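You operate a simulated robot arm through the tools that you are given. There is no shell and no other tool. Be economical: measure what you need, move in short steps, check, and stop when the job is done.

You run a simulated robot arm. Do the job below in one go: nothing can be reset, and whatever is moved stays where it is left.

## Task
Fill clear tub 59 with sand to about its line, then lift it off the turntable onto the table.
Fine: lock the turntable before you feed; free it after, turn it one step on and leave it free; the other tubs stay empty on the turntable. Set down upright: what you pick out.

It is judged by the outcome, as a careful person would: the job done as asked, and still so three seconds after it is handed in. It fails if anything else is knocked over, pushed out of place, dropped, spilled or broken.

## Robot
A 7-joint arm with a two-finger parallel gripper, fixed in place. Base frame: the origin is at the foot of the arm, x ahead of it, y to its left, z up; the work surface is at about z = 0. Units: m, degrees, N and s.
With the tool pointing down near the work surface it reaches from about 0.22 to 0.58 m from the base axis. Its first joint turns from -66.0 to 66.0 degrees. Payload 2.5 kg.
Tool frame: the origin (TCP) lies between the finger pads and is the grasp point; the fingertips stand 0.023 m ahead of it; z points along the fingers, y is the line along which they close. The gripper opens to 0.094 m. The fingers are 0.038 m wide and 0.01 m thick; the gripper's body (0.054 by 0.096 m) begins 0.039 m behind the TCP.
Orientation is told as [roll, pitch, yaw] about the base's x, y, z axes, in that order, counted from this pose: with the fingers straight down and closing along the base's y, the tool's x points along the base's -x, its y along +y and its z along -z.

## Interface
- The arm moves only by the tool apply_moves. Its argument "commands" is a list of rows, each a list of 7 numbers: the turn, a rotation vector about the tool's x, y, z in degrees, then the shift along the tool's x, y, z in m, then the gripper command, from -1 (shut) to 1 (fully open), values between in proportion. In form: [[wx, wy, wz, tx, ty, tz, hand], ...]. A call has 1 to 10 rows; each row is the pose to reach, as a shift and turn from the pose commanded when the call began, along the tool's axes at that moment. A row lasts 0.2 s, in which the tool goes at most 0.05 m and 8.6 degrees; a call with a longer step from one row to the next is refused whole, and so is a gripper value outside its range. Where a pose cannot be reached the arm comes as near as it can. A force on the tool above 40 N (or 10 N above the force at the start of the call, whichever is more), or a blocked arm, ends the call early, and 0.2 s more pass. The fingers move at their own pace (about 0.108 m/s each) and stop on an object; they squeeze with about 27 N. The grip force told is the motor's: it shows also when the fingers shut on nothing. Time passes only in rows, and 0.2 s behind the last, so rows that repeat a pose let the fingers close. It gives the time, the measured TCP pose, the force on the tool (base axes), the opening and the grip force at its end, in the units of the frame above (readings bear some noise), with the torque about the TCP (base axes, N m) and any sound that the robot's microphone picked up, and new pictures: "show" is both (left out), scene, wrist or none.
- Cameras (640 x 400 px; columns grow to the right, rows downward): "scene" is fixed at [0.1174, -0.4035, 0.5501]; the picture's right is [0.84, -0.54, 0.00], its down [-0.27, -0.43, -0.86] and it looks along [0.46, 0.73, -0.51] (base axes); focal length 348 px, centre (320, 200). "wrist" rides on the gripper at [0.086, 0.016, -0.074] in the tool frame; the picture's right is [-0.18, 0.98, 0.00], its down [-0.58, -0.11, -0.81] and it looks along [-0.79, -0.15, 0.59] (tool axes); focal length 243 px, centre (320, 200). There is no depth. A picture from a camera that has moved, and an enlarged one, comes with that camera's place and axes in the base frame and with its lens.
- inspect(camera, box): a new picture of the part [left, top, right, bottom] of that camera's present view, enlarged. It takes no simulated time.
- sign_off(): hands the job in; it is judged then, once.

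Go step by step. Nothing tells you positions but the pictures and the camera data: compare them with the known pose of the tool, close in by small moves and look again before you grip or let go. The budget is 120 turns and 200 pictures, counting those below and the enlarged ones. Unless the task says otherwise, let go and move clear before handing in, and close with one line.

The tools are called after "Call:" as name(argument=value, ...) on one line, values as JSON. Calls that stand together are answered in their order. apply_moves: Moves the arm, as the interface text tells. Its arguments: {"type":"object","properties":{"commands":{"type":"array","items":{"type":"array","items":{"type":"number"}}},"show":{"type":"string","enum":["both","scene","wrist","none"]}},"required":["commands"]} The other tools are called the same way: inspect (camera, box) takes an enlarged picture of a part of a camera's view; sign_off () hands the job in.

At the start:

```text
clock: 0.0
tool_pos: [0.3364, 0.0382, 0.3547]
tool_rot: [-0.1, 0.0, -0.1]
contact_force: [-0.1, 1.0, 0.0]
moment: [0.04, 0.01, 0.02]
finger_gap: 0.0939
grip_force: 0.0
```

scene: 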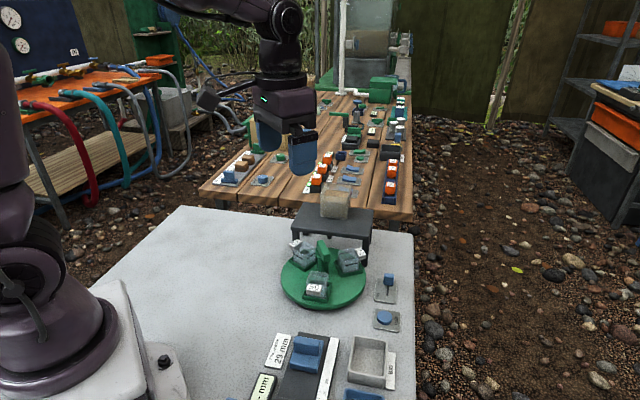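
wrist: 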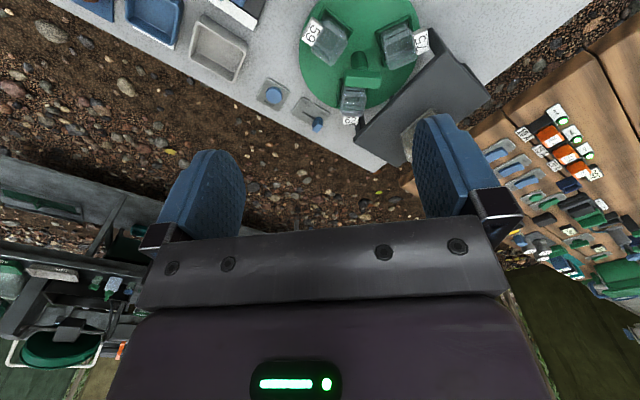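

I see a green turntable with three clear tubs, a hopper stand behind, and several controls on the right. I'll take close views first.

Call:
inspect(camera="scene", box=[260, 170, 420, 310])

Call:
inspect(camera="scene", box=[230, 270, 430, 400])

Call:
inspect(camera="wrist", box=[100, 0, 500, 180])

```text
2.86 times, centred on (340, 240) of scene
camera zoom: at [0.1174, -0.4035, 0.5501], right [0.84, -0.54, 0.0], down [-0.27, -0.43, -0.86], along [0.46, 0.73, -0.51], focal length 993 px, centre (263, 86)
```

zoom: 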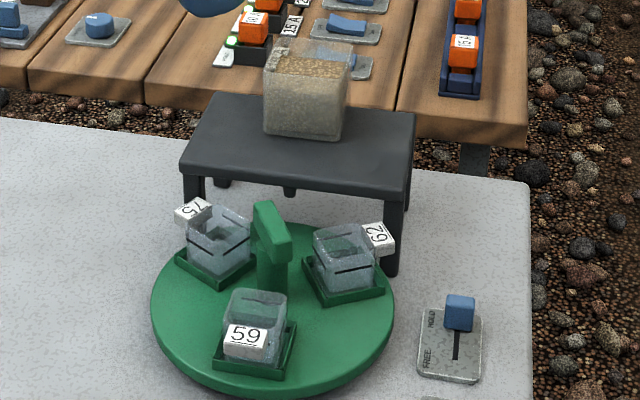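

```text
3.08 times, centred on (330, 335) of scene
camera zoom: at [0.1174, -0.4035, 0.5501], right [0.84, -0.54, 0.0], down [-0.27, -0.43, -0.86], along [0.46, 0.73, -0.51], focal length 1069 px, centre (289, -215)
```

zoom: 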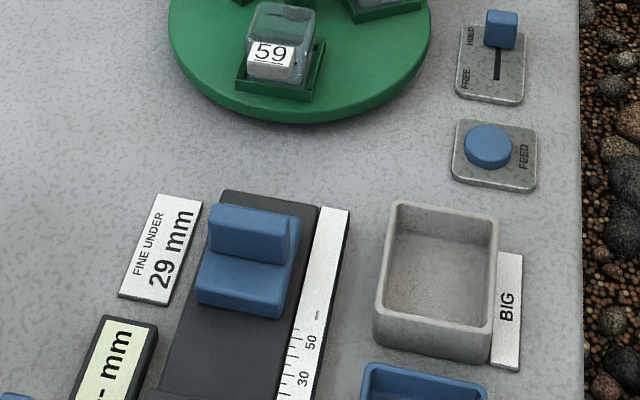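

```text
1.60 times, centred on (300, 90) of wrist
camera zoom: at [0.2507, 0.0543, 0.4293], right [0.18, 0.98, 0.0], down [0.58, -0.11, 0.81], along [0.79, -0.15, -0.59], focal length 388 px, centre (352, 376)
```

zoom: 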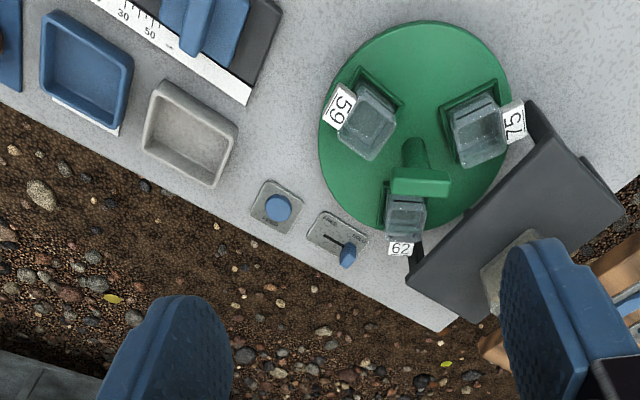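

The turntable is near (0.43, 0.07). The hopper stand is beyond it at +x+y, and tub 59 is on the near side, facing away from it. I'll move back and lower to look under the stand.

Call:
apply_moves(commands=[[0, 0, 0, 0.025, 0, 0.035, 1], [0, 0, 0, 0.05, 0, 0.07, 1], [0, 0, 0, 0.075, 0, 0.105, 1], [0, 0, 0, 0.09, 0, 0.14, 1], [0, 0, 0, 0.09, 0, 0.16, 1]])

```text
clock: 1.2
tool_pos: [0.2492, 0.0387, 0.1954]
tool_rot: [0.0, 0.0, 0.0]
contact_force: [0.7, 0.9, -0.5]
moment: [-0.01, -0.01, -0.02]
finger_gap: 0.0939
grip_force: 0.0
camera wrist: at [0.1623, 0.0551, 0.2688], right [0.18, 0.98, 0.0], down [0.58, -0.11, 0.81], along [0.79, -0.15, -0.59], focal length 243 px, centre (320, 200)
```

scene: 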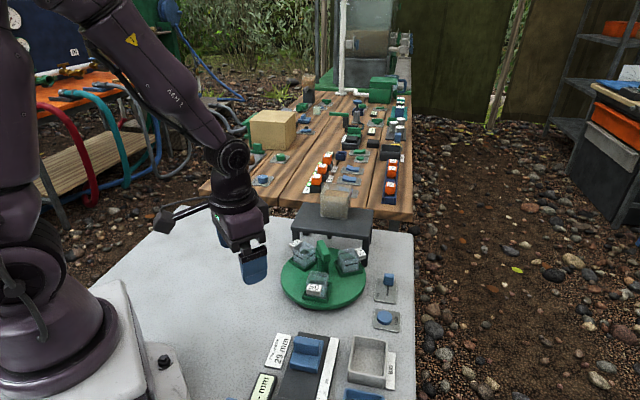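
wrist: 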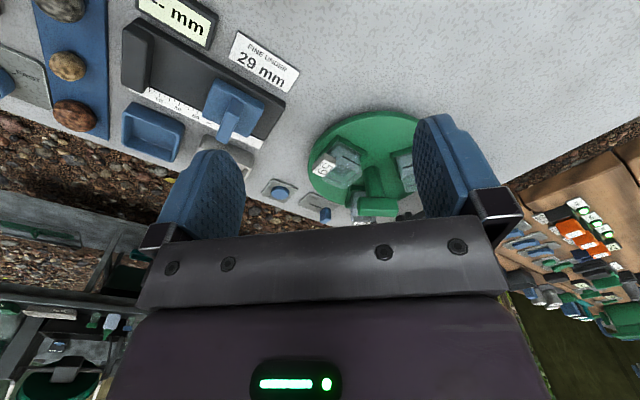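

The fingers hide the stand from here, so I'll zoom in on the scene camera, which has a clear view.

Call:
inspect(camera="scene", box=[275, 185, 375, 250])

Call:
inspect(camera="scene", box=[275, 230, 375, 312])

Call:
inspect(camera="scene", box=[365, 262, 415, 337])

Call:
inspect(camera="wrist", box=[250, 90, 450, 230])

```text
6.15 times, centred on (325, 218) of scene
camera zoom: at [0.1174, -0.4035, 0.5501], right [0.84, -0.54, 0.0], down [-0.27, -0.43, -0.86], along [0.46, 0.73, -0.51], focal length 2138 px, centre (289, 92)
```

zoom: 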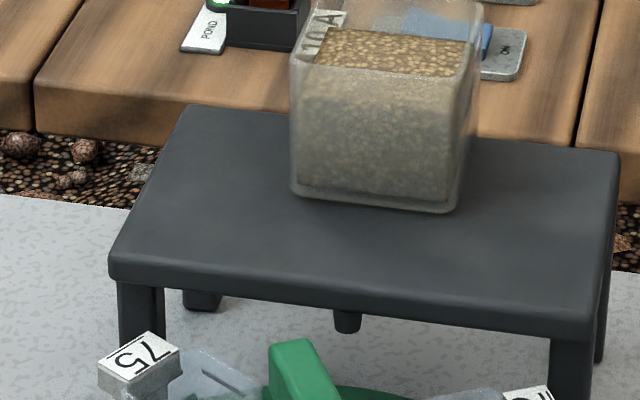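

```text
4.88 times, centred on (325, 271) of scene
camera zoom: at [0.1174, -0.4035, 0.5501], right [0.84, -0.54, 0.0], down [-0.27, -0.43, -0.86], along [0.46, 0.73, -0.51], focal length 1695 px, centre (296, -146)
```

zoom: 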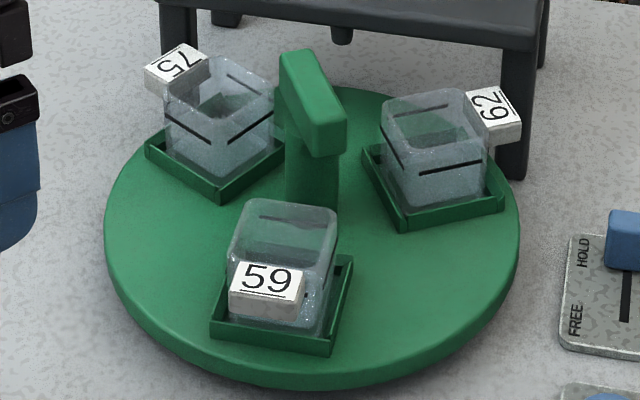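

```text
5.33 times, centred on (390, 300) of scene
camera zoom: at [0.1174, -0.4035, 0.5501], right [0.84, -0.54, 0.0], down [-0.27, -0.43, -0.86], along [0.46, 0.73, -0.51], focal length 1853 px, centre (-53, -331)
```

zoom: 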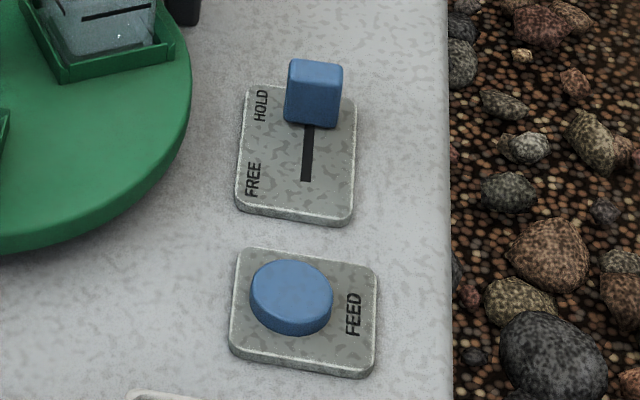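

```text
2.86 times, centred on (350, 160) of wrist
camera zoom: at [0.1623, 0.0551, 0.2688], right [0.18, 0.98, 0.0], down [0.58, -0.11, 0.81], along [0.79, -0.15, -0.59], focal length 693 px, centre (234, 314)
```

zoom: 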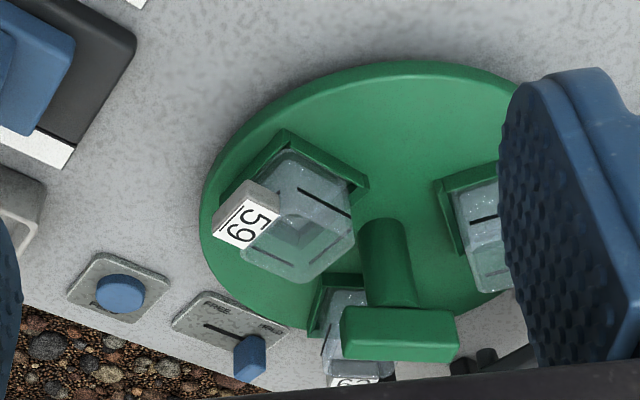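

The lever stands at HOLD near (0.54, -0.01) and slides toward FREE, that is, toward -x-y. The feed button is near (0.47, -0.08). No tub is under the spout, so I must free the table first. I'll hover over the lever with yaw 45 and a partly open hand.

Call:
apply_moves(commands=[[0, 0, -6.4, -0.041, -0.007, 0.005, 0.5], [0, 0, -12.8, -0.082, -0.014, 0.01, 0], [0, 0, -19.2, -0.123, -0.021, 0.015, -0.05], [0, 0, -25.6, -0.164, -0.028, 0.02, -0.05], [0, 0, -32, -0.205, -0.035, 0.025, -0.05], [0, 0, -38.4, -0.246, -0.042, 0.03, -0.05], [0, 0, -45, -0.287, -0.049, 0.035, -0.05]])

```text
clock: 2.8
tool_pos: [0.5331, -0.0119, 0.1605]
tool_rot: [0.2, 0.1, 45.0]
contact_force: [-0.5, 1.1, 0.5]
moment: [0.0, 0.04, -0.01]
finger_gap: 0.0444
grip_force: 0.0
camera wrist: at [0.4621, -0.0617, 0.2342], right [-0.57, 0.82, 0.0], down [0.49, 0.34, 0.81], along [0.66, 0.46, -0.59], focal length 243 px, centre (320, 200)
```

scene: 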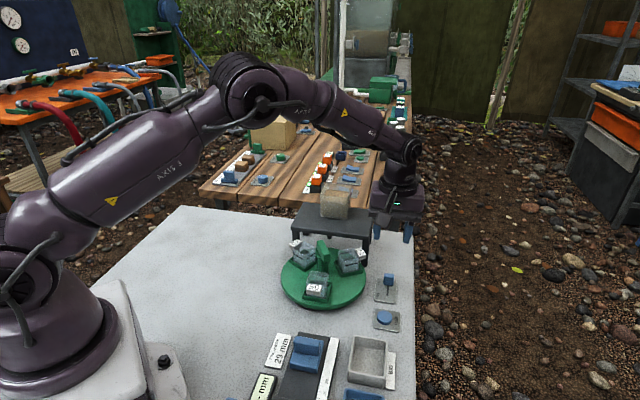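
wrist: 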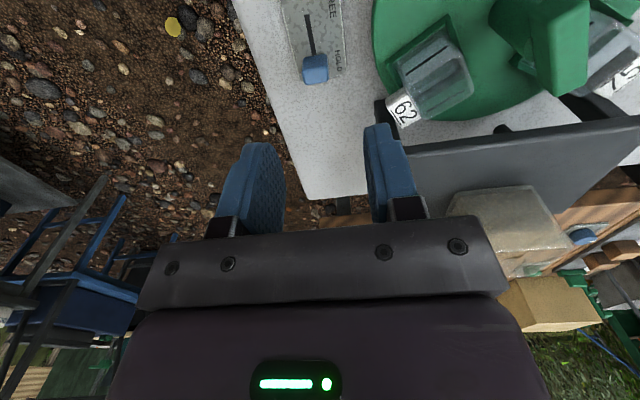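

The wrist view puts the knob at (0.542, -0.0105), which matches. I'm lowering around it.

Call:
apply_moves(commands=[[0, 0, 0, -0.0066, -0.0047, 0.03, -0.05], [0, 0, 0, -0.0066, -0.0047, 0.06, -0.05], [0, 0, 0, -0.0066, -0.0047, 0.09, -0.05], [0, 0, 0, -0.0066, -0.0047, 0.11, -0.05], [0, 0, 0, -0.0066, -0.0047, 0.122, -0.05]])

Call:
inspect(camera="scene", box=[340, 220, 440, 310])

```text
clock: 4.0
tool_pos: [0.5422, -0.0065, 0.0374]
tool_rot: [-0.1, 0.0, 45.0]
contact_force: [-1.1, 0.0, 0.6]
moment: [0.01, -0.03, 0.01]
finger_gap: 0.0446
grip_force: 0.0
camera wrist: at [0.4697, -0.0572, 0.1119], right [-0.56, 0.83, 0.0], down [0.49, 0.33, 0.81], along [0.67, 0.46, -0.59], focal length 243 px, centre (320, 200)
```

scene: 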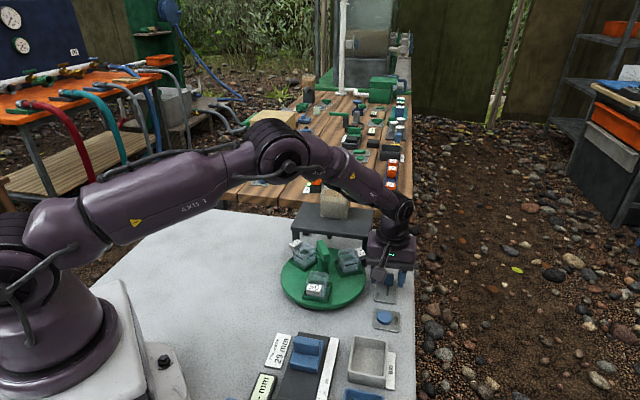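
wrist: 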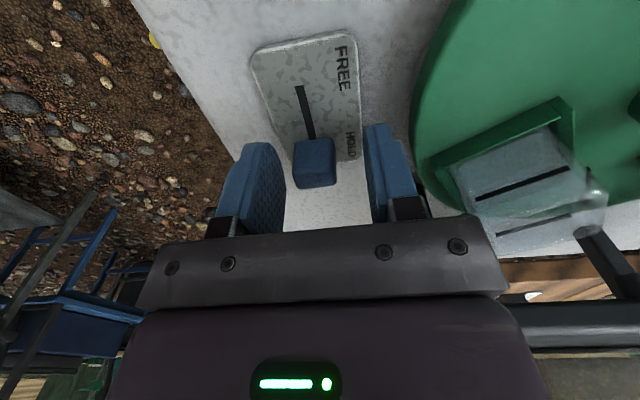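

```text
4.44 times, centred on (390, 265) of scene
camera zoom: at [0.1174, -0.4035, 0.5501], right [0.84, -0.54, 0.0], down [-0.27, -0.43, -0.86], along [0.46, 0.73, -0.51], focal length 1544 px, centre (9, -89)
```

zoom: 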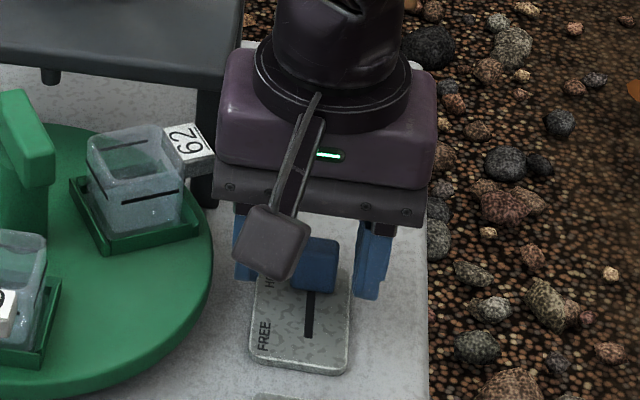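

The knob is centred between the pads. I'll close on it and slide it to FREE by about 3 cm.

Call:
apply_moves(commands=[[0, 0, 0, 0, 0, 0, -1], [0, 0, 0, 0, 0, 0, -1], [0, 0, 0, 0, 0, 0, -1]], show="none")

Call:
apply_moves(commands=[[0, 0, 0, 0.008, 0, 0, -1], [0, 0, 0, 0.016, 0, 0, -1], [0, 0, 0, 0.024, 0, 0, -1], [0, 0, 0, 0.03, 0, 0, -1], [0, 0, 0, 0.03, 0, 0, -1]])

```text
clock: 4.8
tool_pos: [0.5439, -0.0105, 0.0383]
tool_rot: [-0.5, -0.1, 44.8]
contact_force: [24.5, -21.5, -12.1]
moment: [-0.08, -0.14, -0.13]
finger_gap: 0.0213
grip_force: 44.7
```

```text
clock: 6.0
tool_pos: [0.5209, -0.0332, 0.0385]
tool_rot: [-0.4, 0.0, 44.8]
contact_force: [20.6, -22.0, -7.7]
moment: [0.1, -0.46, -0.07]
finger_gap: 0.021
grip_force: 44.6
camera wrist: at [0.4482, -0.0827, 0.1124], right [-0.56, 0.83, -0.01], down [0.49, 0.34, 0.81], along [0.67, 0.45, -0.59], focal length 243 px, centre (320, 200)
```

scene: 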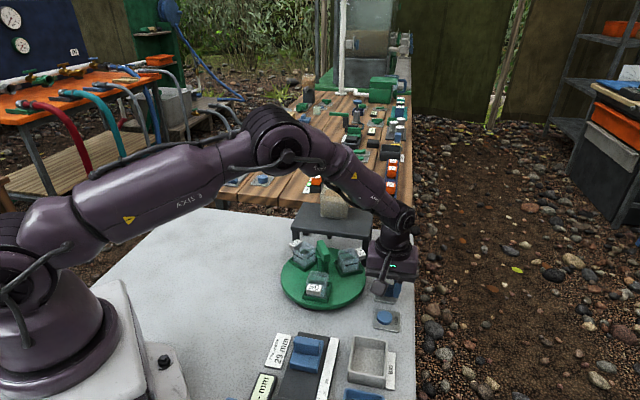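
wrist: 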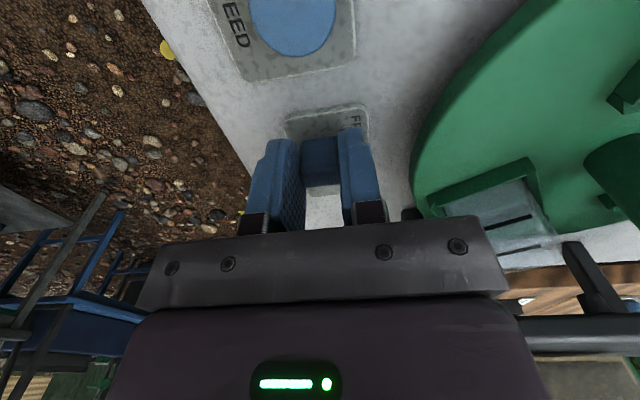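

The lever has moved to the FREE end. I'll let go, rise and look.

Call:
apply_moves(commands=[[0, 0, 0, 0, 0, 0, -0.1], [0, 0, 0, 0, 0, 0, -0.1], [0, 0, 0, 0, 0, -0.03, -0.1], [0, 0, 0, 0, 0, -0.07, -0.1], [0, 0, 0, 0, 0, -0.12, -0.1], [0, 0, 0, 0.04, 0.02, -0.14, -0.1]])

Call:
inspect(camera="scene", box=[270, 230, 420, 330])

```text
clock: 7.4
tool_pos: [0.4795, -0.0451, 0.1793]
tool_rot: [0.0, 0.1, 45.0]
contact_force: [-0.9, 0.0, -0.2]
moment: [0.04, -0.04, -0.03]
finger_gap: 0.0421
grip_force: 0.1
camera wrist: at [0.407, -0.0959, 0.2535], right [-0.56, 0.83, 0.0], down [0.49, 0.33, 0.81], along [0.66, 0.46, -0.59], focal length 243 px, centre (320, 200)
```

scene: 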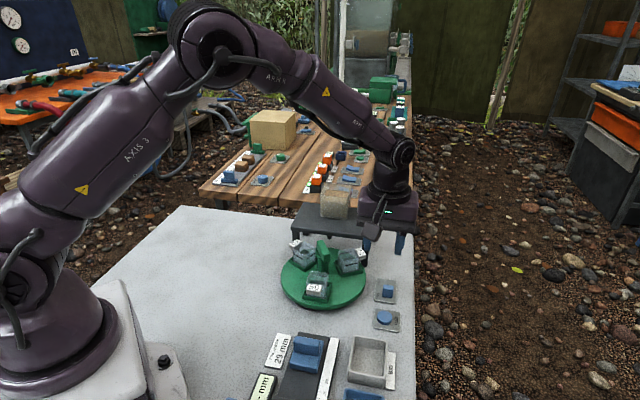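
wrist: 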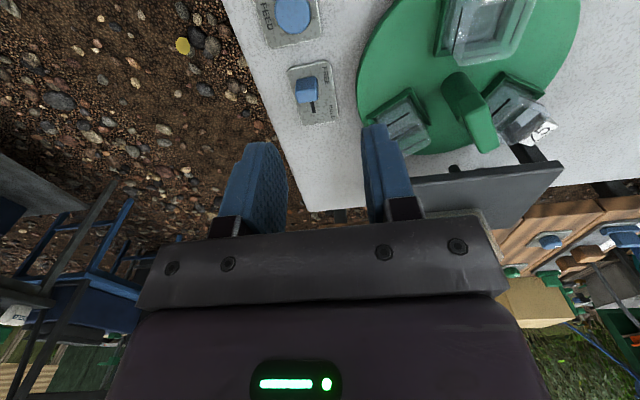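

```text
4.00 times, centred on (345, 280) of scene
camera zoom: at [0.1175, -0.4035, 0.5501], right [0.84, -0.54, 0.0], down [-0.27, -0.43, -0.86], along [0.46, 0.73, -0.51], focal length 1390 px, centre (220, -120)
```

zoom: 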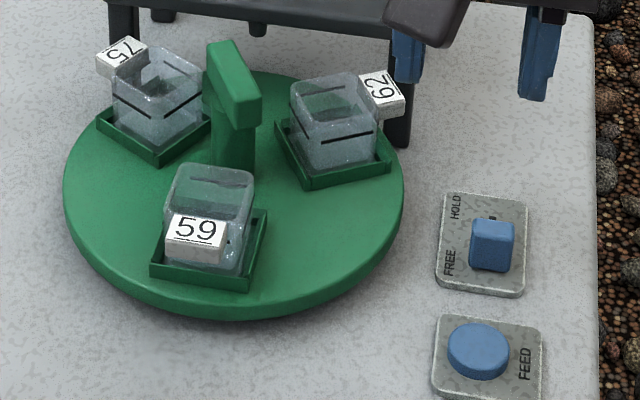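

The lever is at FREE. The handle bar is centred near (0.431, 0.080) with its length at about 75°, so I'll hover over it with yaw 75.

Call:
apply_moves(commands=[[0, 0, -7.5, -0.0135, 0.0307, 0, -0.1], [0, 0, -15, -0.027, 0.0613, 0, -0.1], [0, 0, -22.5, -0.0405, 0.092, 0, -0.1], [0, 0, -30, -0.0541, 0.1227, 0, -0.1], [0, 0, -30, -0.0541, 0.1227, 0, -0.1]])

Call:
inspect(camera="scene", box=[260, 200, 380, 310])

```text
clock: 8.6
tool_pos: [0.4289, 0.0782, 0.1779]
tool_rot: [0.0, -0.1, 75.1]
contact_force: [-0.3, 0.5, -0.4]
moment: [0.01, 0.0, 0.01]
finger_gap: 0.0421
grip_force: 0.0
camera wrist: at [0.3914, -0.0009, 0.253], right [-0.9, 0.43, 0.0], down [0.25, 0.53, 0.81], along [0.35, 0.73, -0.59], focal length 243 px, centre (320, 200)
```

scene: 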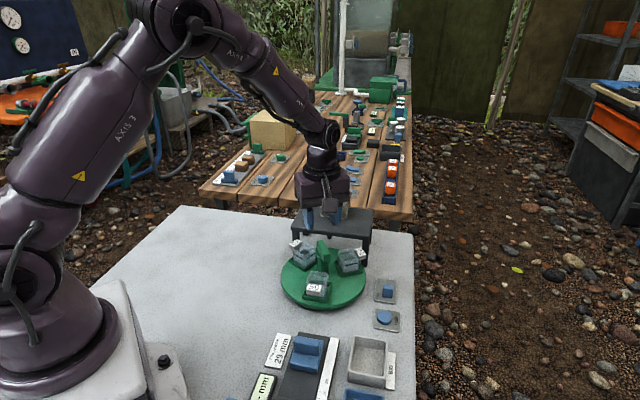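
wrist: 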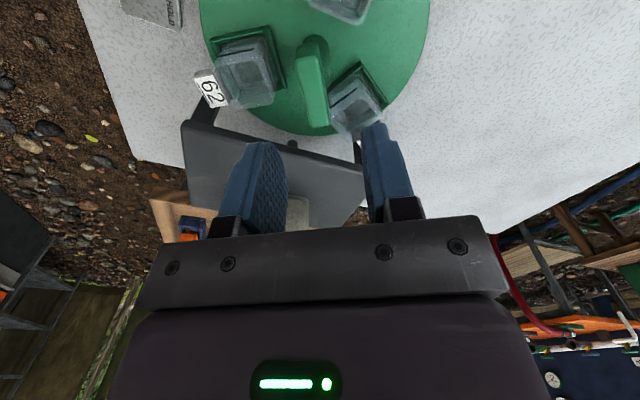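

```text
3.64 times, centred on (320, 255) of scene
camera zoom: at [0.1174, -0.4035, 0.5501], right [0.84, -0.54, 0.0], down [-0.27, -0.43, -0.86], along [0.46, 0.73, -0.51], focal length 1264 px, centre (320, 0)
```

zoom: 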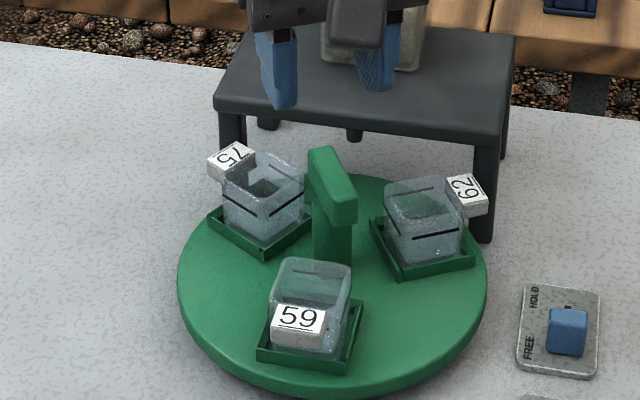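

Call:
inspect(camera="wrist", box=[190, 0, 440, 150])

```text
2.56 times, centred on (315, 75) of wrist
camera zoom: at [0.3914, -0.0009, 0.253], right [-0.9, 0.43, 0.0], down [0.25, 0.53, 0.81], along [0.35, 0.73, -0.59], focal length 621 px, centre (333, 520)
```

zoom: 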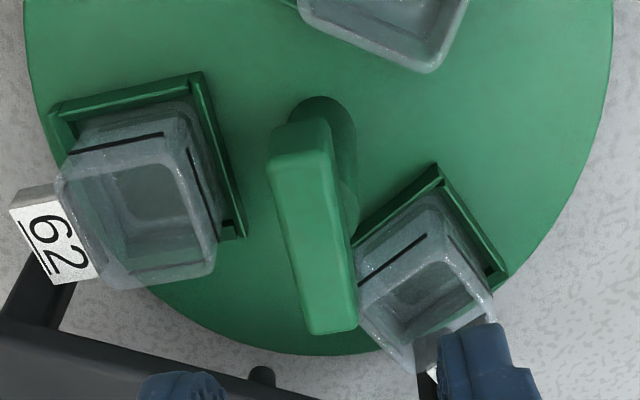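

The bar's centre is at (0.435, 0.081) and its line at about 74°. The spout works out at about (0.477, 0.122), so its bearing is 45° and tub 59 needs a half turn. I'm lowering onto the bar.

Call:
apply_moves(commands=[[0, 0, 1, -0.0045, -0.005, 0.03, -0.1], [0, 0, 1, -0.0045, -0.005, 0.06, -0.1], [0, 0, 1, -0.0045, -0.005, 0.08, -0.1], [0, 0, 1, -0.0045, -0.005, 0.09, -0.1]])

Call:
inspect(camera="scene", box=[260, 200, 380, 310])

Call:
inspect(camera="wrist", box=[190, 0, 440, 230])

```text
clock: 9.6
tool_pos: [0.4366, 0.0828, 0.0869]
tool_rot: [-0.1, 0.0, 74.0]
contact_force: [0.2, 0.2, -0.4]
moment: [0.01, 0.0, 0.0]
finger_gap: 0.0421
grip_force: 0.0
camera wrist: at [0.3971, 0.004, 0.1617], right [-0.89, 0.45, 0.0], down [0.26, 0.53, 0.81], along [0.36, 0.72, -0.59], focal length 243 px, centre (320, 200)
```

scene: 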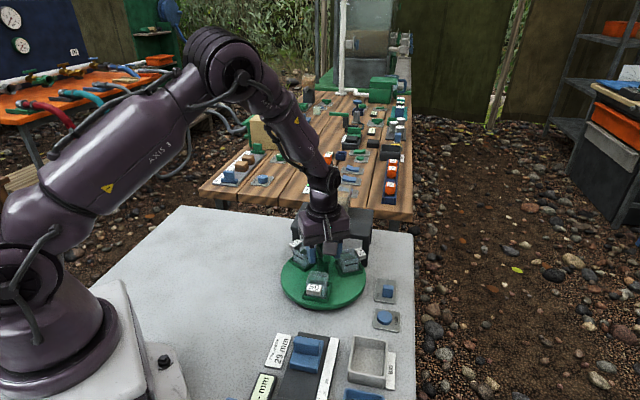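
wrist: 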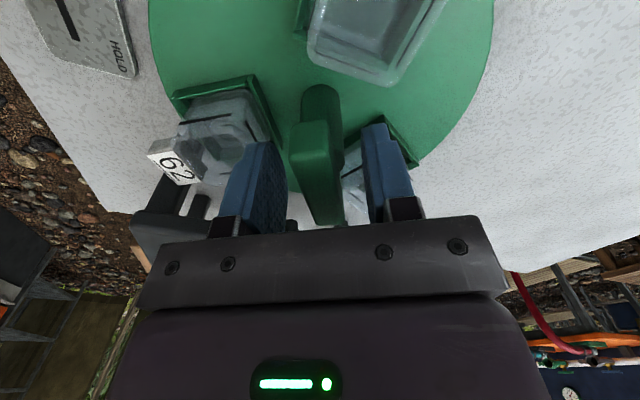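

```text
3.64 times, centred on (320, 255) of scene
camera zoom: at [0.1174, -0.4035, 0.5501], right [0.84, -0.54, 0.0], down [-0.27, -0.43, -0.86], along [0.46, 0.73, -0.51], focal length 1264 px, centre (320, 0)
```

zoom: 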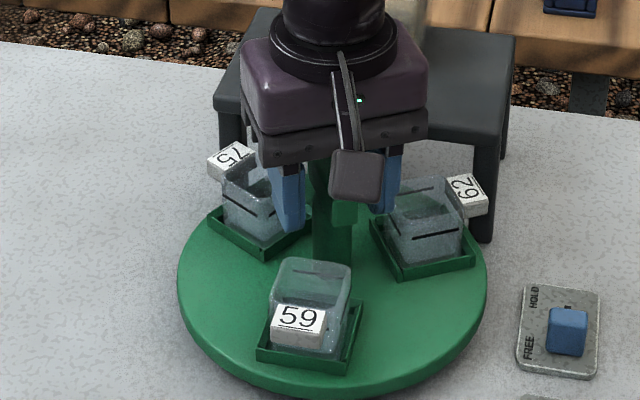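

```text
1.74 times, centred on (315, 115) of wrist
camera zoom: at [0.3971, 0.004, 0.1617], right [-0.89, 0.45, 0.0], down [0.26, 0.53, 0.81], along [0.36, 0.72, -0.59], focal length 422 px, centre (329, 348)
```

zoom: 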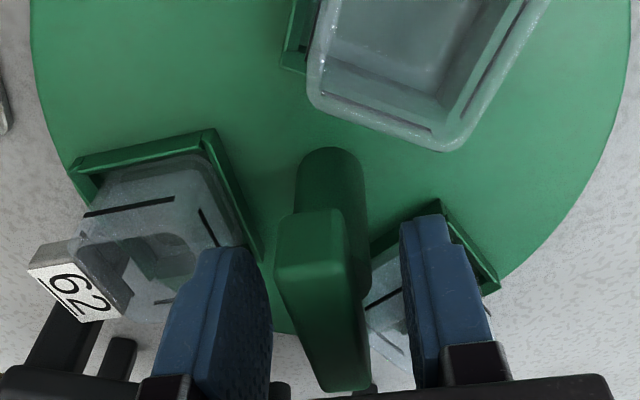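

The fingers straddle the bar without touching anything. I'm closing on it.

Call:
apply_moves(commands=[[0, 0, 0, 0, 0, 0, -1], [0, 0, 0, 0, 0, 0, -1], [0, 0, 0, 0, 0, 0, -1]])

```text
clock: 10.4
tool_pos: [0.4355, 0.0834, 0.0873]
tool_rot: [0.1, 0.0, 73.9]
contact_force: [-8.2, 2.1, 3.6]
moment: [-0.42, 0.03, -0.03]
finger_gap: 0.0235
grip_force: 44.4
camera wrist: at [0.3966, 0.0041, 0.1617], right [-0.89, 0.45, 0.0], down [0.27, 0.53, 0.81], along [0.36, 0.72, -0.59], focal length 243 px, centre (320, 200)
```

scene: 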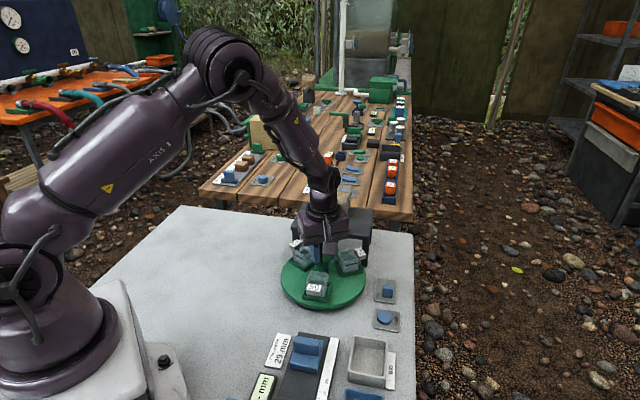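
wrist: 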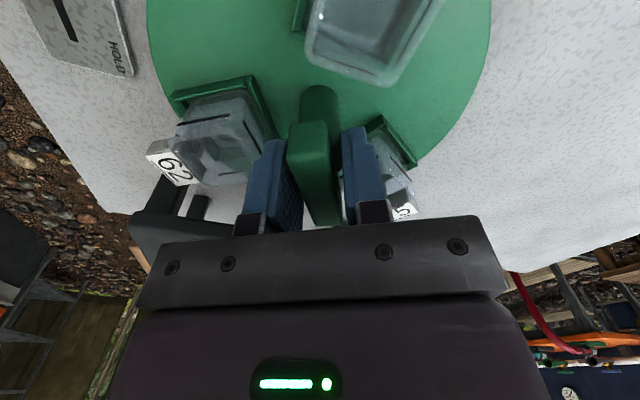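

It's gripped, with a small side load. I'll turn the table clockwise (as seen from above) a little first.

Call:
apply_moves(commands=[[0, 0, 5, 0, 0, 0, -1], [0, 0, 10, 0, 0, 0, -1], [0, 0, 15, 0, 0, 0, -1], [0, 0, 20, 0, 0, 0, -1], [0, 0, 25, 0, 0, 0, -1], [0, 0, 30, 0, 0, 0, -1]])

Call:
inspect(camera="scene", box=[260, 200, 380, 310])

```text
clock: 11.8
tool_pos: [0.4373, 0.0824, 0.0871]
tool_rot: [0.0, 0.0, 43.8]
contact_force: [7.8, 0.7, -16.8]
moment: [-0.32, 0.63, 0.02]
finger_gap: 0.0237
grip_force: 44.6
camera wrist: at [0.363, 0.0341, 0.1615], right [-0.55, 0.84, 0.0], down [0.49, 0.32, 0.81], along [0.68, 0.44, -0.59], focal length 243 px, centre (320, 200)
```

scene: 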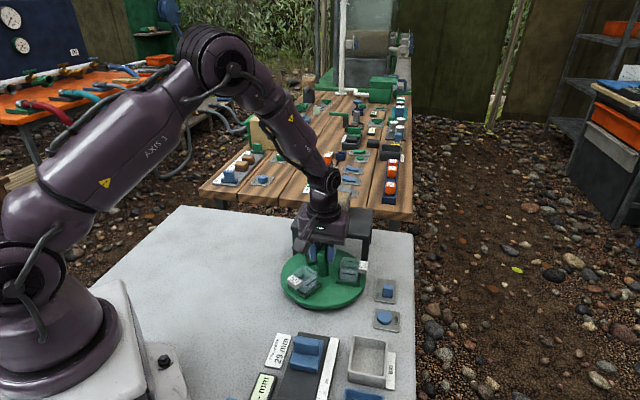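
wrist: 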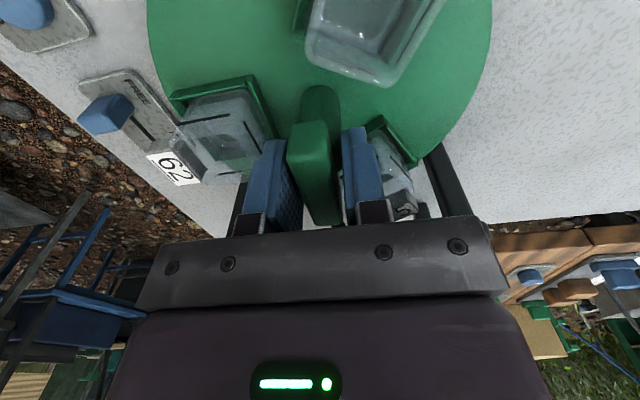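

```text
3.64 times, centred on (320, 255) of scene
camera zoom: at [0.1175, -0.4035, 0.5501], right [0.84, -0.54, 0.0], down [-0.27, -0.43, -0.86], along [0.46, 0.73, -0.51], focal length 1264 px, centre (320, 0)
```

zoom: 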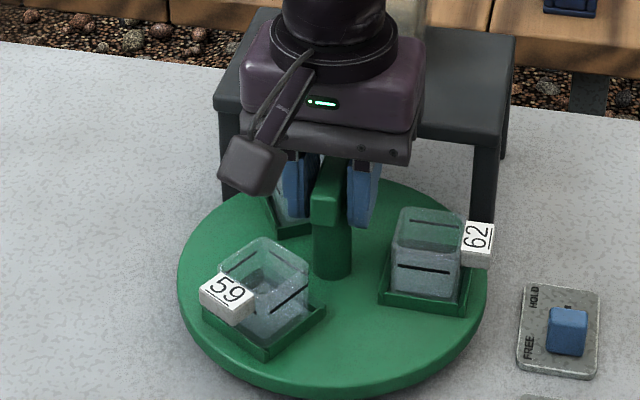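

The table turns freely with the bar. I'll continue clockwise.

Call:
apply_moves(commands=[[0, 0, 6, 0, 0, 0, -1], [0, 0, 12, 0, 0, 0, -1], [0, 0, 18, 0, 0, 0, -1], [0, 0, 24, 0, 0, 0, -1], [0, 0, 30, 0, 0, 0, -1], [0, 0, 36, 0, 0, 0, -1], [0, 0, 42, 0, 0, 0, -1], [0, 0, 48, 0, 0, 0, -1], [0, 0, 54, 0, 0, 0, -1], [0, 0, 60, 0, 0, 0, -1]])

Call:
inspect(camera="scene", box=[260, 200, 380, 310])

```text
clock: 14.0
tool_pos: [0.4384, 0.0805, 0.0886]
tool_rot: [-0.1, -0.4, -15.6]
contact_force: [21.0, -22.5, -8.0]
moment: [0.3, 0.65, 2.55]
finger_gap: 0.0345
grip_force: 45.2
camera wrist: at [0.3596, 0.1204, 0.1628], right [0.44, 0.9, 0.0], down [0.52, -0.26, 0.81], along [0.73, -0.36, -0.58], focal length 243 px, centre (320, 200)
```

scene: 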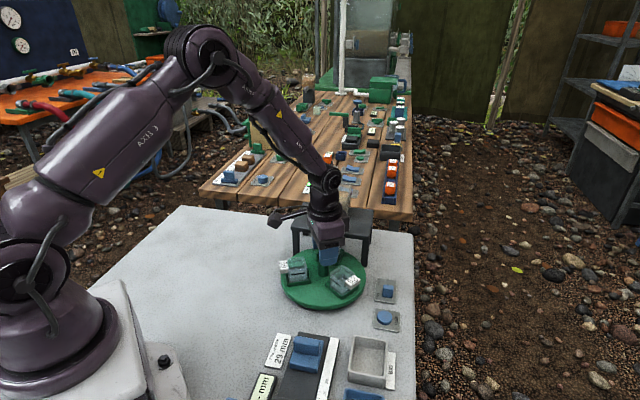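
wrist: 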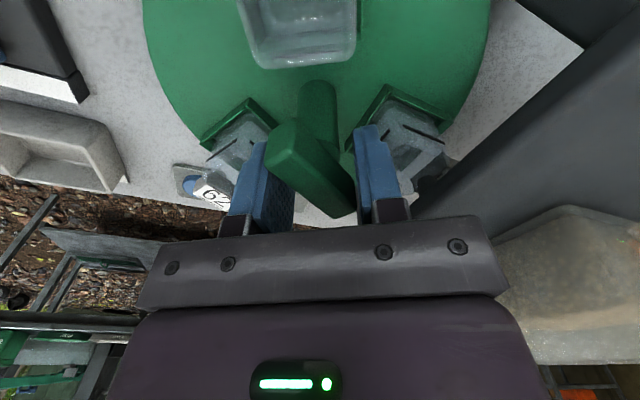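

```text
3.64 times, centred on (320, 255) of scene
camera zoom: at [0.1174, -0.4035, 0.5501], right [0.84, -0.54, 0.0], down [-0.27, -0.43, -0.86], along [0.46, 0.73, -0.51], focal length 1264 px, centre (320, 0)
```

zoom: 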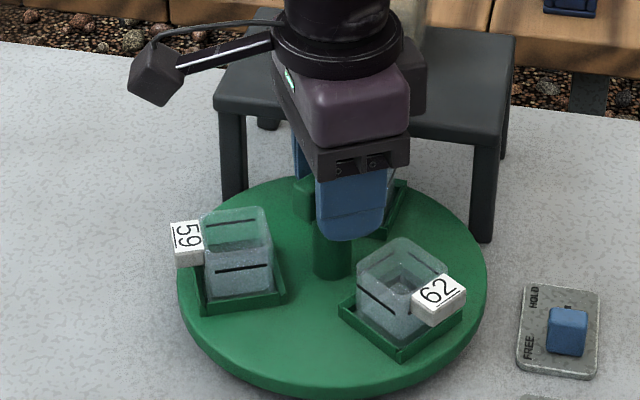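

The table stopped after about 60° and the bar twisted in the fingers. I'll untwist gently and see whether that's a detent with tub 75 under the spout or a blockage.

Call:
apply_moves(commands=[[0, 0, -6, 0, 0, 0, -1], [0, 0, -12, 0, 0, 0, -1], [0, 0, -18, 0, 0, 0, -1], [0, 0, -24, 0, 0, 0, -1], [0, 0, -27, 0, 0, 0, -1]])

Call:
inspect(camera="scene", box=[260, 200, 380, 310])

Call:
inspect(camera="wrist", box=[140, 0, 540, 230])

```text
clock: 15.2
tool_pos: [0.4353, 0.0818, 0.0884]
tool_rot: [-0.3, 0.0, 10.9]
contact_force: [-7.9, -21.9, 33.9]
moment: [-0.37, 0.3, 0.0]
finger_gap: 0.0234
grip_force: 45.2
camera wrist: at [0.3484, 0.0811, 0.1628], right [0.0, 1.0, 0.0], down [0.59, 0.01, 0.81], along [0.81, 0.0, -0.59], focal length 243 px, centre (320, 200)
```

scene: 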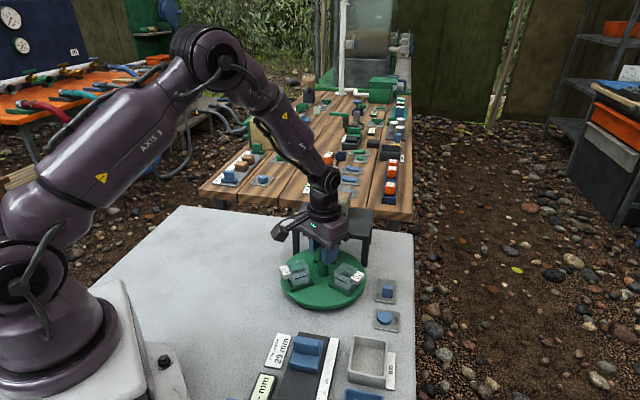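
wrist: 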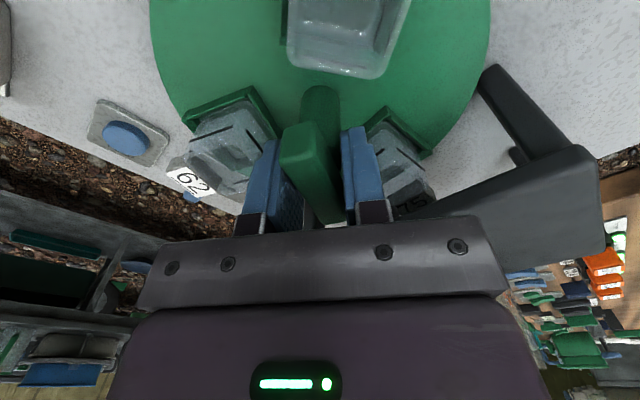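

```text
3.64 times, centred on (320, 255) of scene
camera zoom: at [0.1172, -0.4035, 0.5501], right [0.84, -0.54, 0.0], down [-0.27, -0.43, -0.86], along [0.46, 0.73, -0.51], focal length 1264 px, centre (320, 0)
```

zoom: 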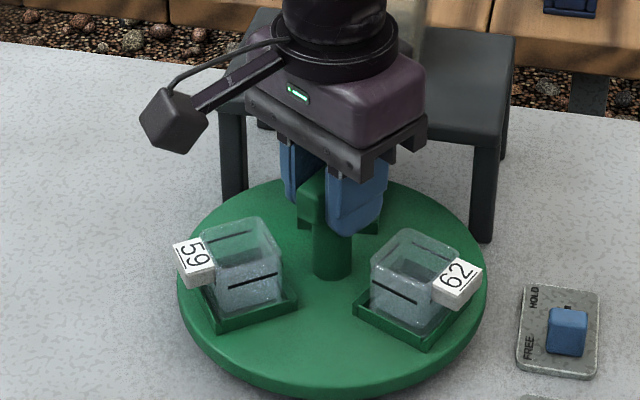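

```text
1.60 times, centred on (340, 115) of wrist
camera zoom: at [0.3484, 0.0811, 0.1628], right [0.0, 1.0, 0.0], down [0.59, 0.01, 0.81], along [0.81, 0.0, -0.59], focal length 388 px, centre (288, 336)
```

zoom: 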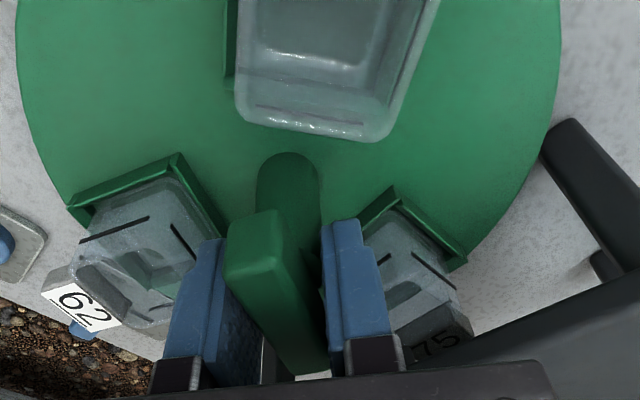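

Tub 75 seems to have stopped right at the spout. My fingertips were also on the round post rather than the bar. I'll release, rise and look under the stand.

Call:
apply_moves(commands=[[0, 0, 0, 0, 0, 0, -0.1], [0, 0, 0, 0, 0, 0, -0.1], [0, 0, 0, 0, 0, -0.04, -0.1], [0, 0, 0, 0, 0, -0.08, -0.1], [0, 0, 0, 0.04, 0, -0.1, -0.1], [0, 0, 0, 0.08, 0, -0.1, -0.1], [0, 0, 0, 0.12, 0, -0.1, -0.1]])

Call:
inspect(camera="scene", box=[270, 200, 380, 300])

Call:
inspect(camera="wrist", box=[220, 0, 460, 180])

```text
clock: 16.8
tool_pos: [0.3201, 0.0618, 0.1878]
tool_rot: [0.0, 0.0, 10.9]
contact_force: [0.5, 0.1, 0.6]
moment: [-0.01, 0.03, 0.0]
finger_gap: 0.0421
grip_force: 0.0
camera wrist: at [0.2325, 0.0606, 0.2619], right [-0.01, 1.0, 0.0], down [0.59, 0.0, 0.81], along [0.81, 0.01, -0.59], focal length 243 px, centre (320, 200)
```

scene: 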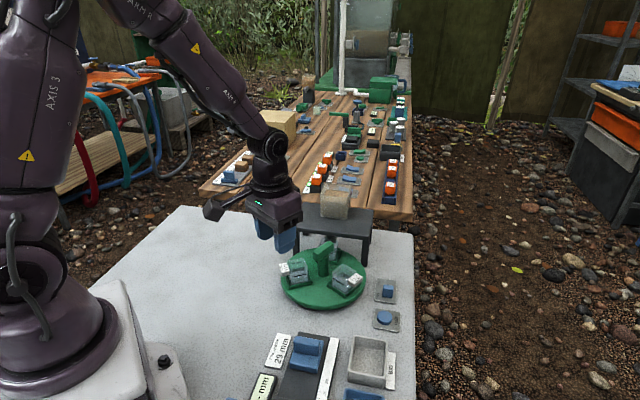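
wrist: 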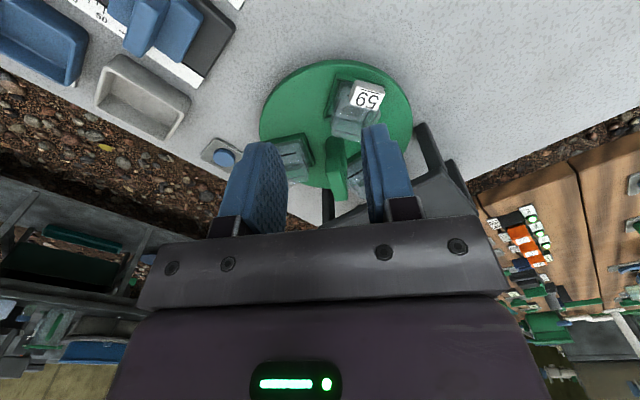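

```text
4.00 times, centred on (325, 250) of scene
camera zoom: at [0.1174, -0.4035, 0.5501], right [0.84, -0.54, 0.0], down [-0.27, -0.43, -0.86], along [0.46, 0.73, -0.51], focal length 1390 px, centre (300, 0)
```

zoom: 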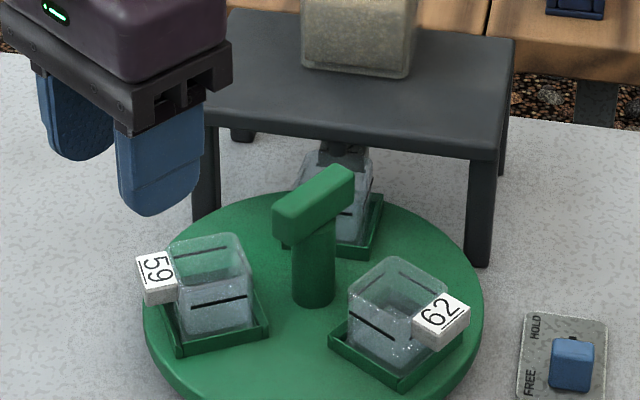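

```text
2.22 times, centred on (340, 90) of wrist
camera zoom: at [0.2325, 0.0606, 0.2619], right [-0.01, 1.0, 0.0], down [0.59, 0.0, 0.81], along [0.81, 0.01, -0.59], focal length 539 px, centre (276, 444)
```

zoom: 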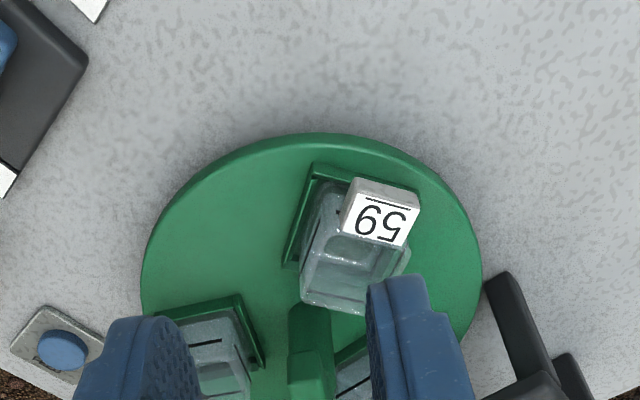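

Tub 75 now sits at the spout. I'll take a closer look before turning again.

Call:
inspect(camera="scene", box=[325, 225, 375, 265])

Call:
inspect(camera="scene", box=[300, 230, 350, 280])

```text
10.00 times, centred on (350, 245) of scene
camera zoom: at [0.1174, -0.4035, 0.5501], right [0.84, -0.54, 0.0], down [-0.27, -0.43, -0.86], along [0.46, 0.73, -0.51], focal length 3475 px, centre (20, -250)
```

zoom: 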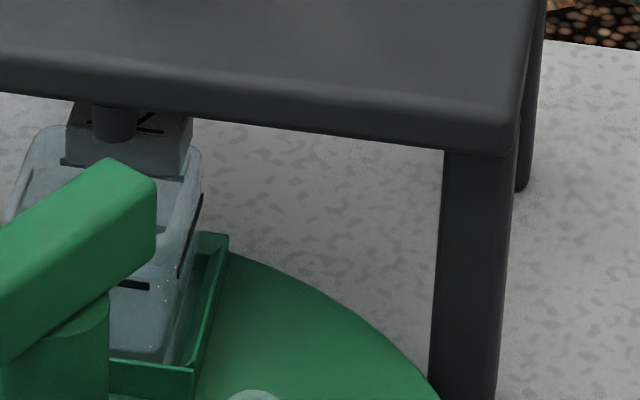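

```text
8.00 times, centred on (325, 255) of scene
camera zoom: at [0.1174, -0.4035, 0.5501], right [0.84, -0.54, 0.0], down [-0.27, -0.43, -0.86], along [0.46, 0.73, -0.51], focal length 2780 px, centre (280, -240)
```

zoom: 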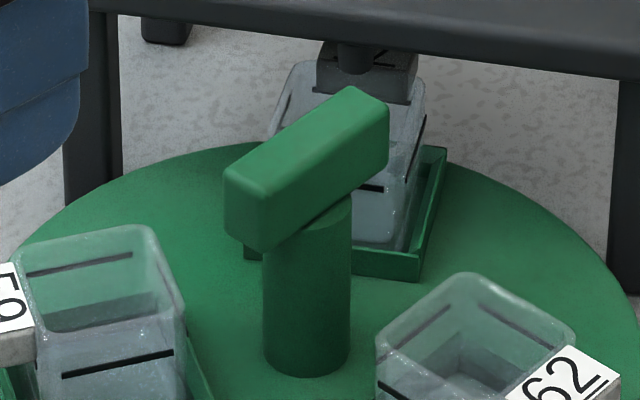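

Tub 75 sits squarely under the spout and clear of it, so this is the table's station notch. I'll grip the bar itself, higher this time (TCP z about 0.10), and go two thirds of the remaining half turn, 120° clockwise.

Call:
apply_moves(commands=[[0, 0, -2, -0.04, -0.001, 0, -0.1], [0, 0, -4, -0.08, -0.002, 0, -0.1], [0, 0, -4, -0.1155, -0.0029, 0.02, -0.1], [0, 0, -4, -0.1155, -0.0029, 0.06, -0.1], [0, 0, -4, -0.1155, -0.0029, 0.088, -0.1], [0, 0, -4, -0.1155, -0.0029, 0.088, -0.1]])

Call:
inspect(camera="wrist", box=[190, 40, 440, 230])

Call:
inspect(camera="scene", box=[270, 200, 380, 300])

```text
clock: 18.2
tool_pos: [0.4311, 0.0804, 0.1001]
tool_rot: [0.0, 0.0, 15.0]
contact_force: [0.0, 0.3, 0.5]
moment: [-0.01, -0.01, 0.01]
finger_gap: 0.0424
grip_force: 0.0
camera wrist: at [0.3438, 0.0724, 0.1736], right [-0.08, 1.0, 0.0], down [0.59, 0.05, 0.81], along [0.8, 0.06, -0.59], focal length 243 px, centre (320, 200)
```

scene: 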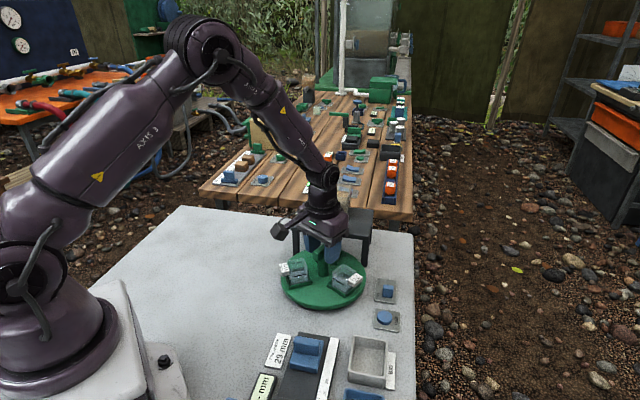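
wrist: 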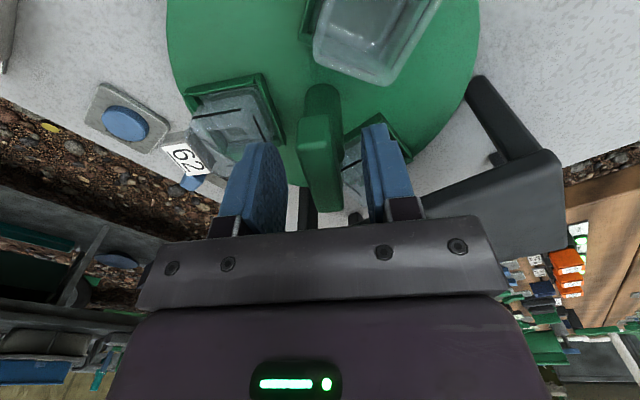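

```text
2.11 times, centred on (315, 135) of wrist
camera zoom: at [0.3438, 0.0724, 0.1736], right [-0.08, 1.0, 0.0], down [0.59, 0.05, 0.81], along [0.8, 0.06, -0.59], focal length 511 px, centre (330, 337)
```

zoom: 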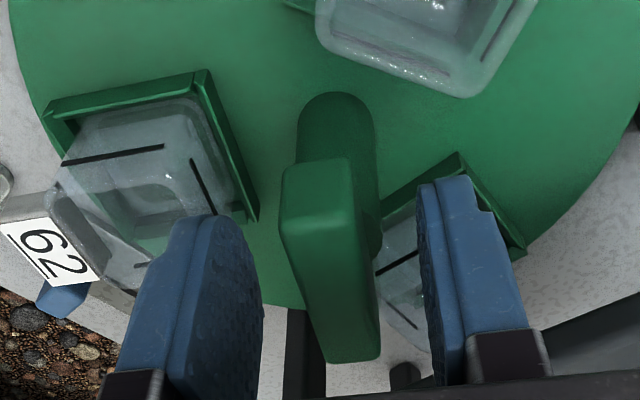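

```text
4.00 times, centred on (325, 250) of scene
camera zoom: at [0.1174, -0.4035, 0.5501], right [0.84, -0.54, 0.0], down [-0.27, -0.43, -0.86], along [0.46, 0.73, -0.51], focal length 1390 px, centre (300, 0)
```

zoom: 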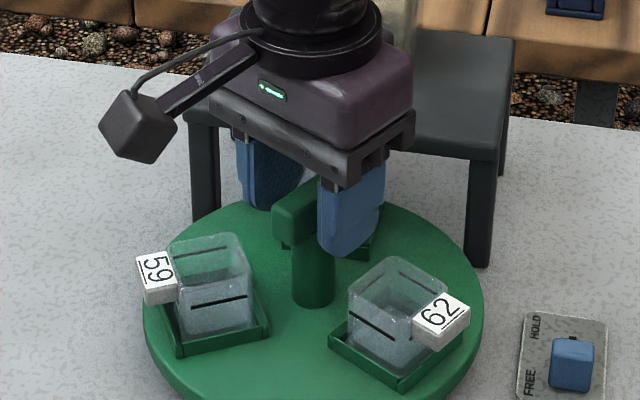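

Well aligned. I'm gripping the bar and turning clockwise in a short test.

Call:
apply_moves(commands=[[0, 0, 0, -0.003, 0, 0, -1], [0, 0, 0, -0.003, 0, 0, -1], [0, 0, 0, -0.003, 0, 0, -1]], show="none")

Call:
apply_moves(commands=[[0, 0, 4, 0, 0, 0, -1], [0, 0, 8, 0, 0, 0, -1], [0, 0, 12, 0, 0, 0, -1], [0, 0, 16, 0, 0, 0, -1], [0, 0, 20, 0, 0, 0, -1]])

Call:
inspect(camera="scene", box=[270, 200, 380, 300])

```text
clock: 19.0
tool_pos: [0.4317, 0.0809, 0.1]
tool_rot: [0.0, 0.3, 15.0]
contact_force: [-27.3, 1.0, 18.2]
moment: [0.02, -0.43, 0.05]
finger_gap: 0.0159
grip_force: 45.8
```

```text
clock: 20.2
tool_pos: [0.4342, 0.0809, 0.1005]
tool_rot: [0.0, -0.1, -4.6]
contact_force: [-3.8, 8.0, -13.3]
moment: [-0.02, 0.12, 2.51]
finger_gap: 0.0259
grip_force: 44.8
camera wrist: at [0.3501, 0.1039, 0.1736], right [0.26, 0.96, 0.0], down [0.57, -0.16, 0.81], along [0.78, -0.21, -0.59], focal length 243 px, centre (320, 200)
```

scene: 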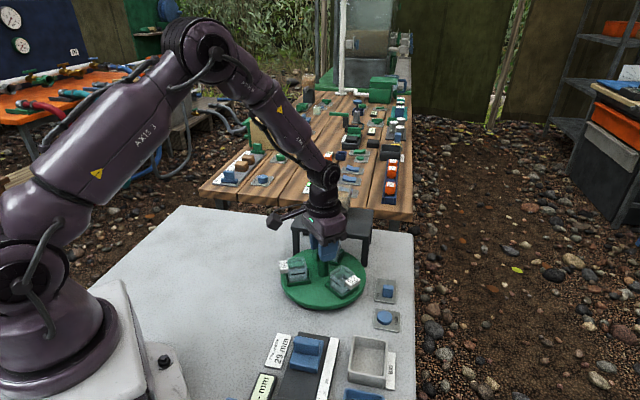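
wrist: 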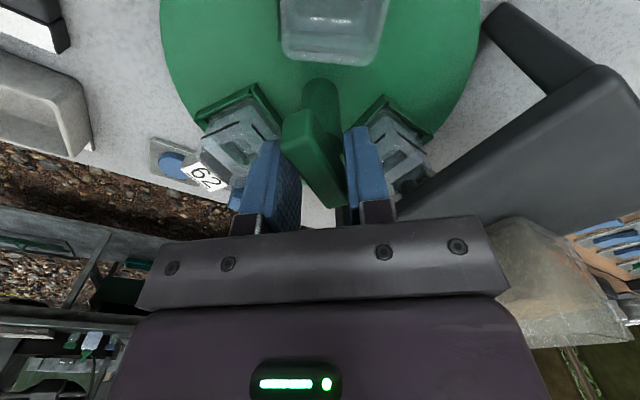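

```text
4.00 times, centred on (325, 250) of scene
camera zoom: at [0.1175, -0.4035, 0.5501], right [0.84, -0.54, 0.0], down [-0.27, -0.43, -0.86], along [0.46, 0.73, -0.51], focal length 1390 px, centre (300, 0)
```

zoom: 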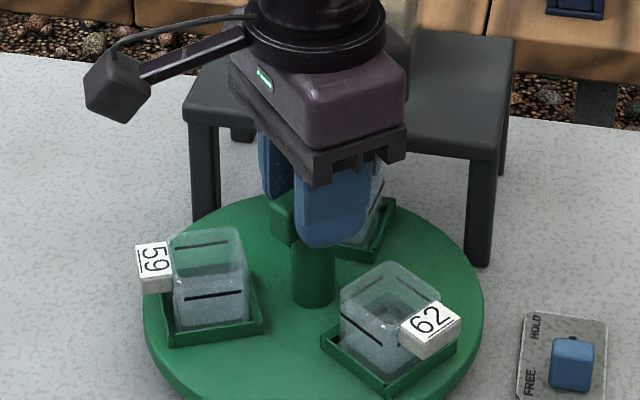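

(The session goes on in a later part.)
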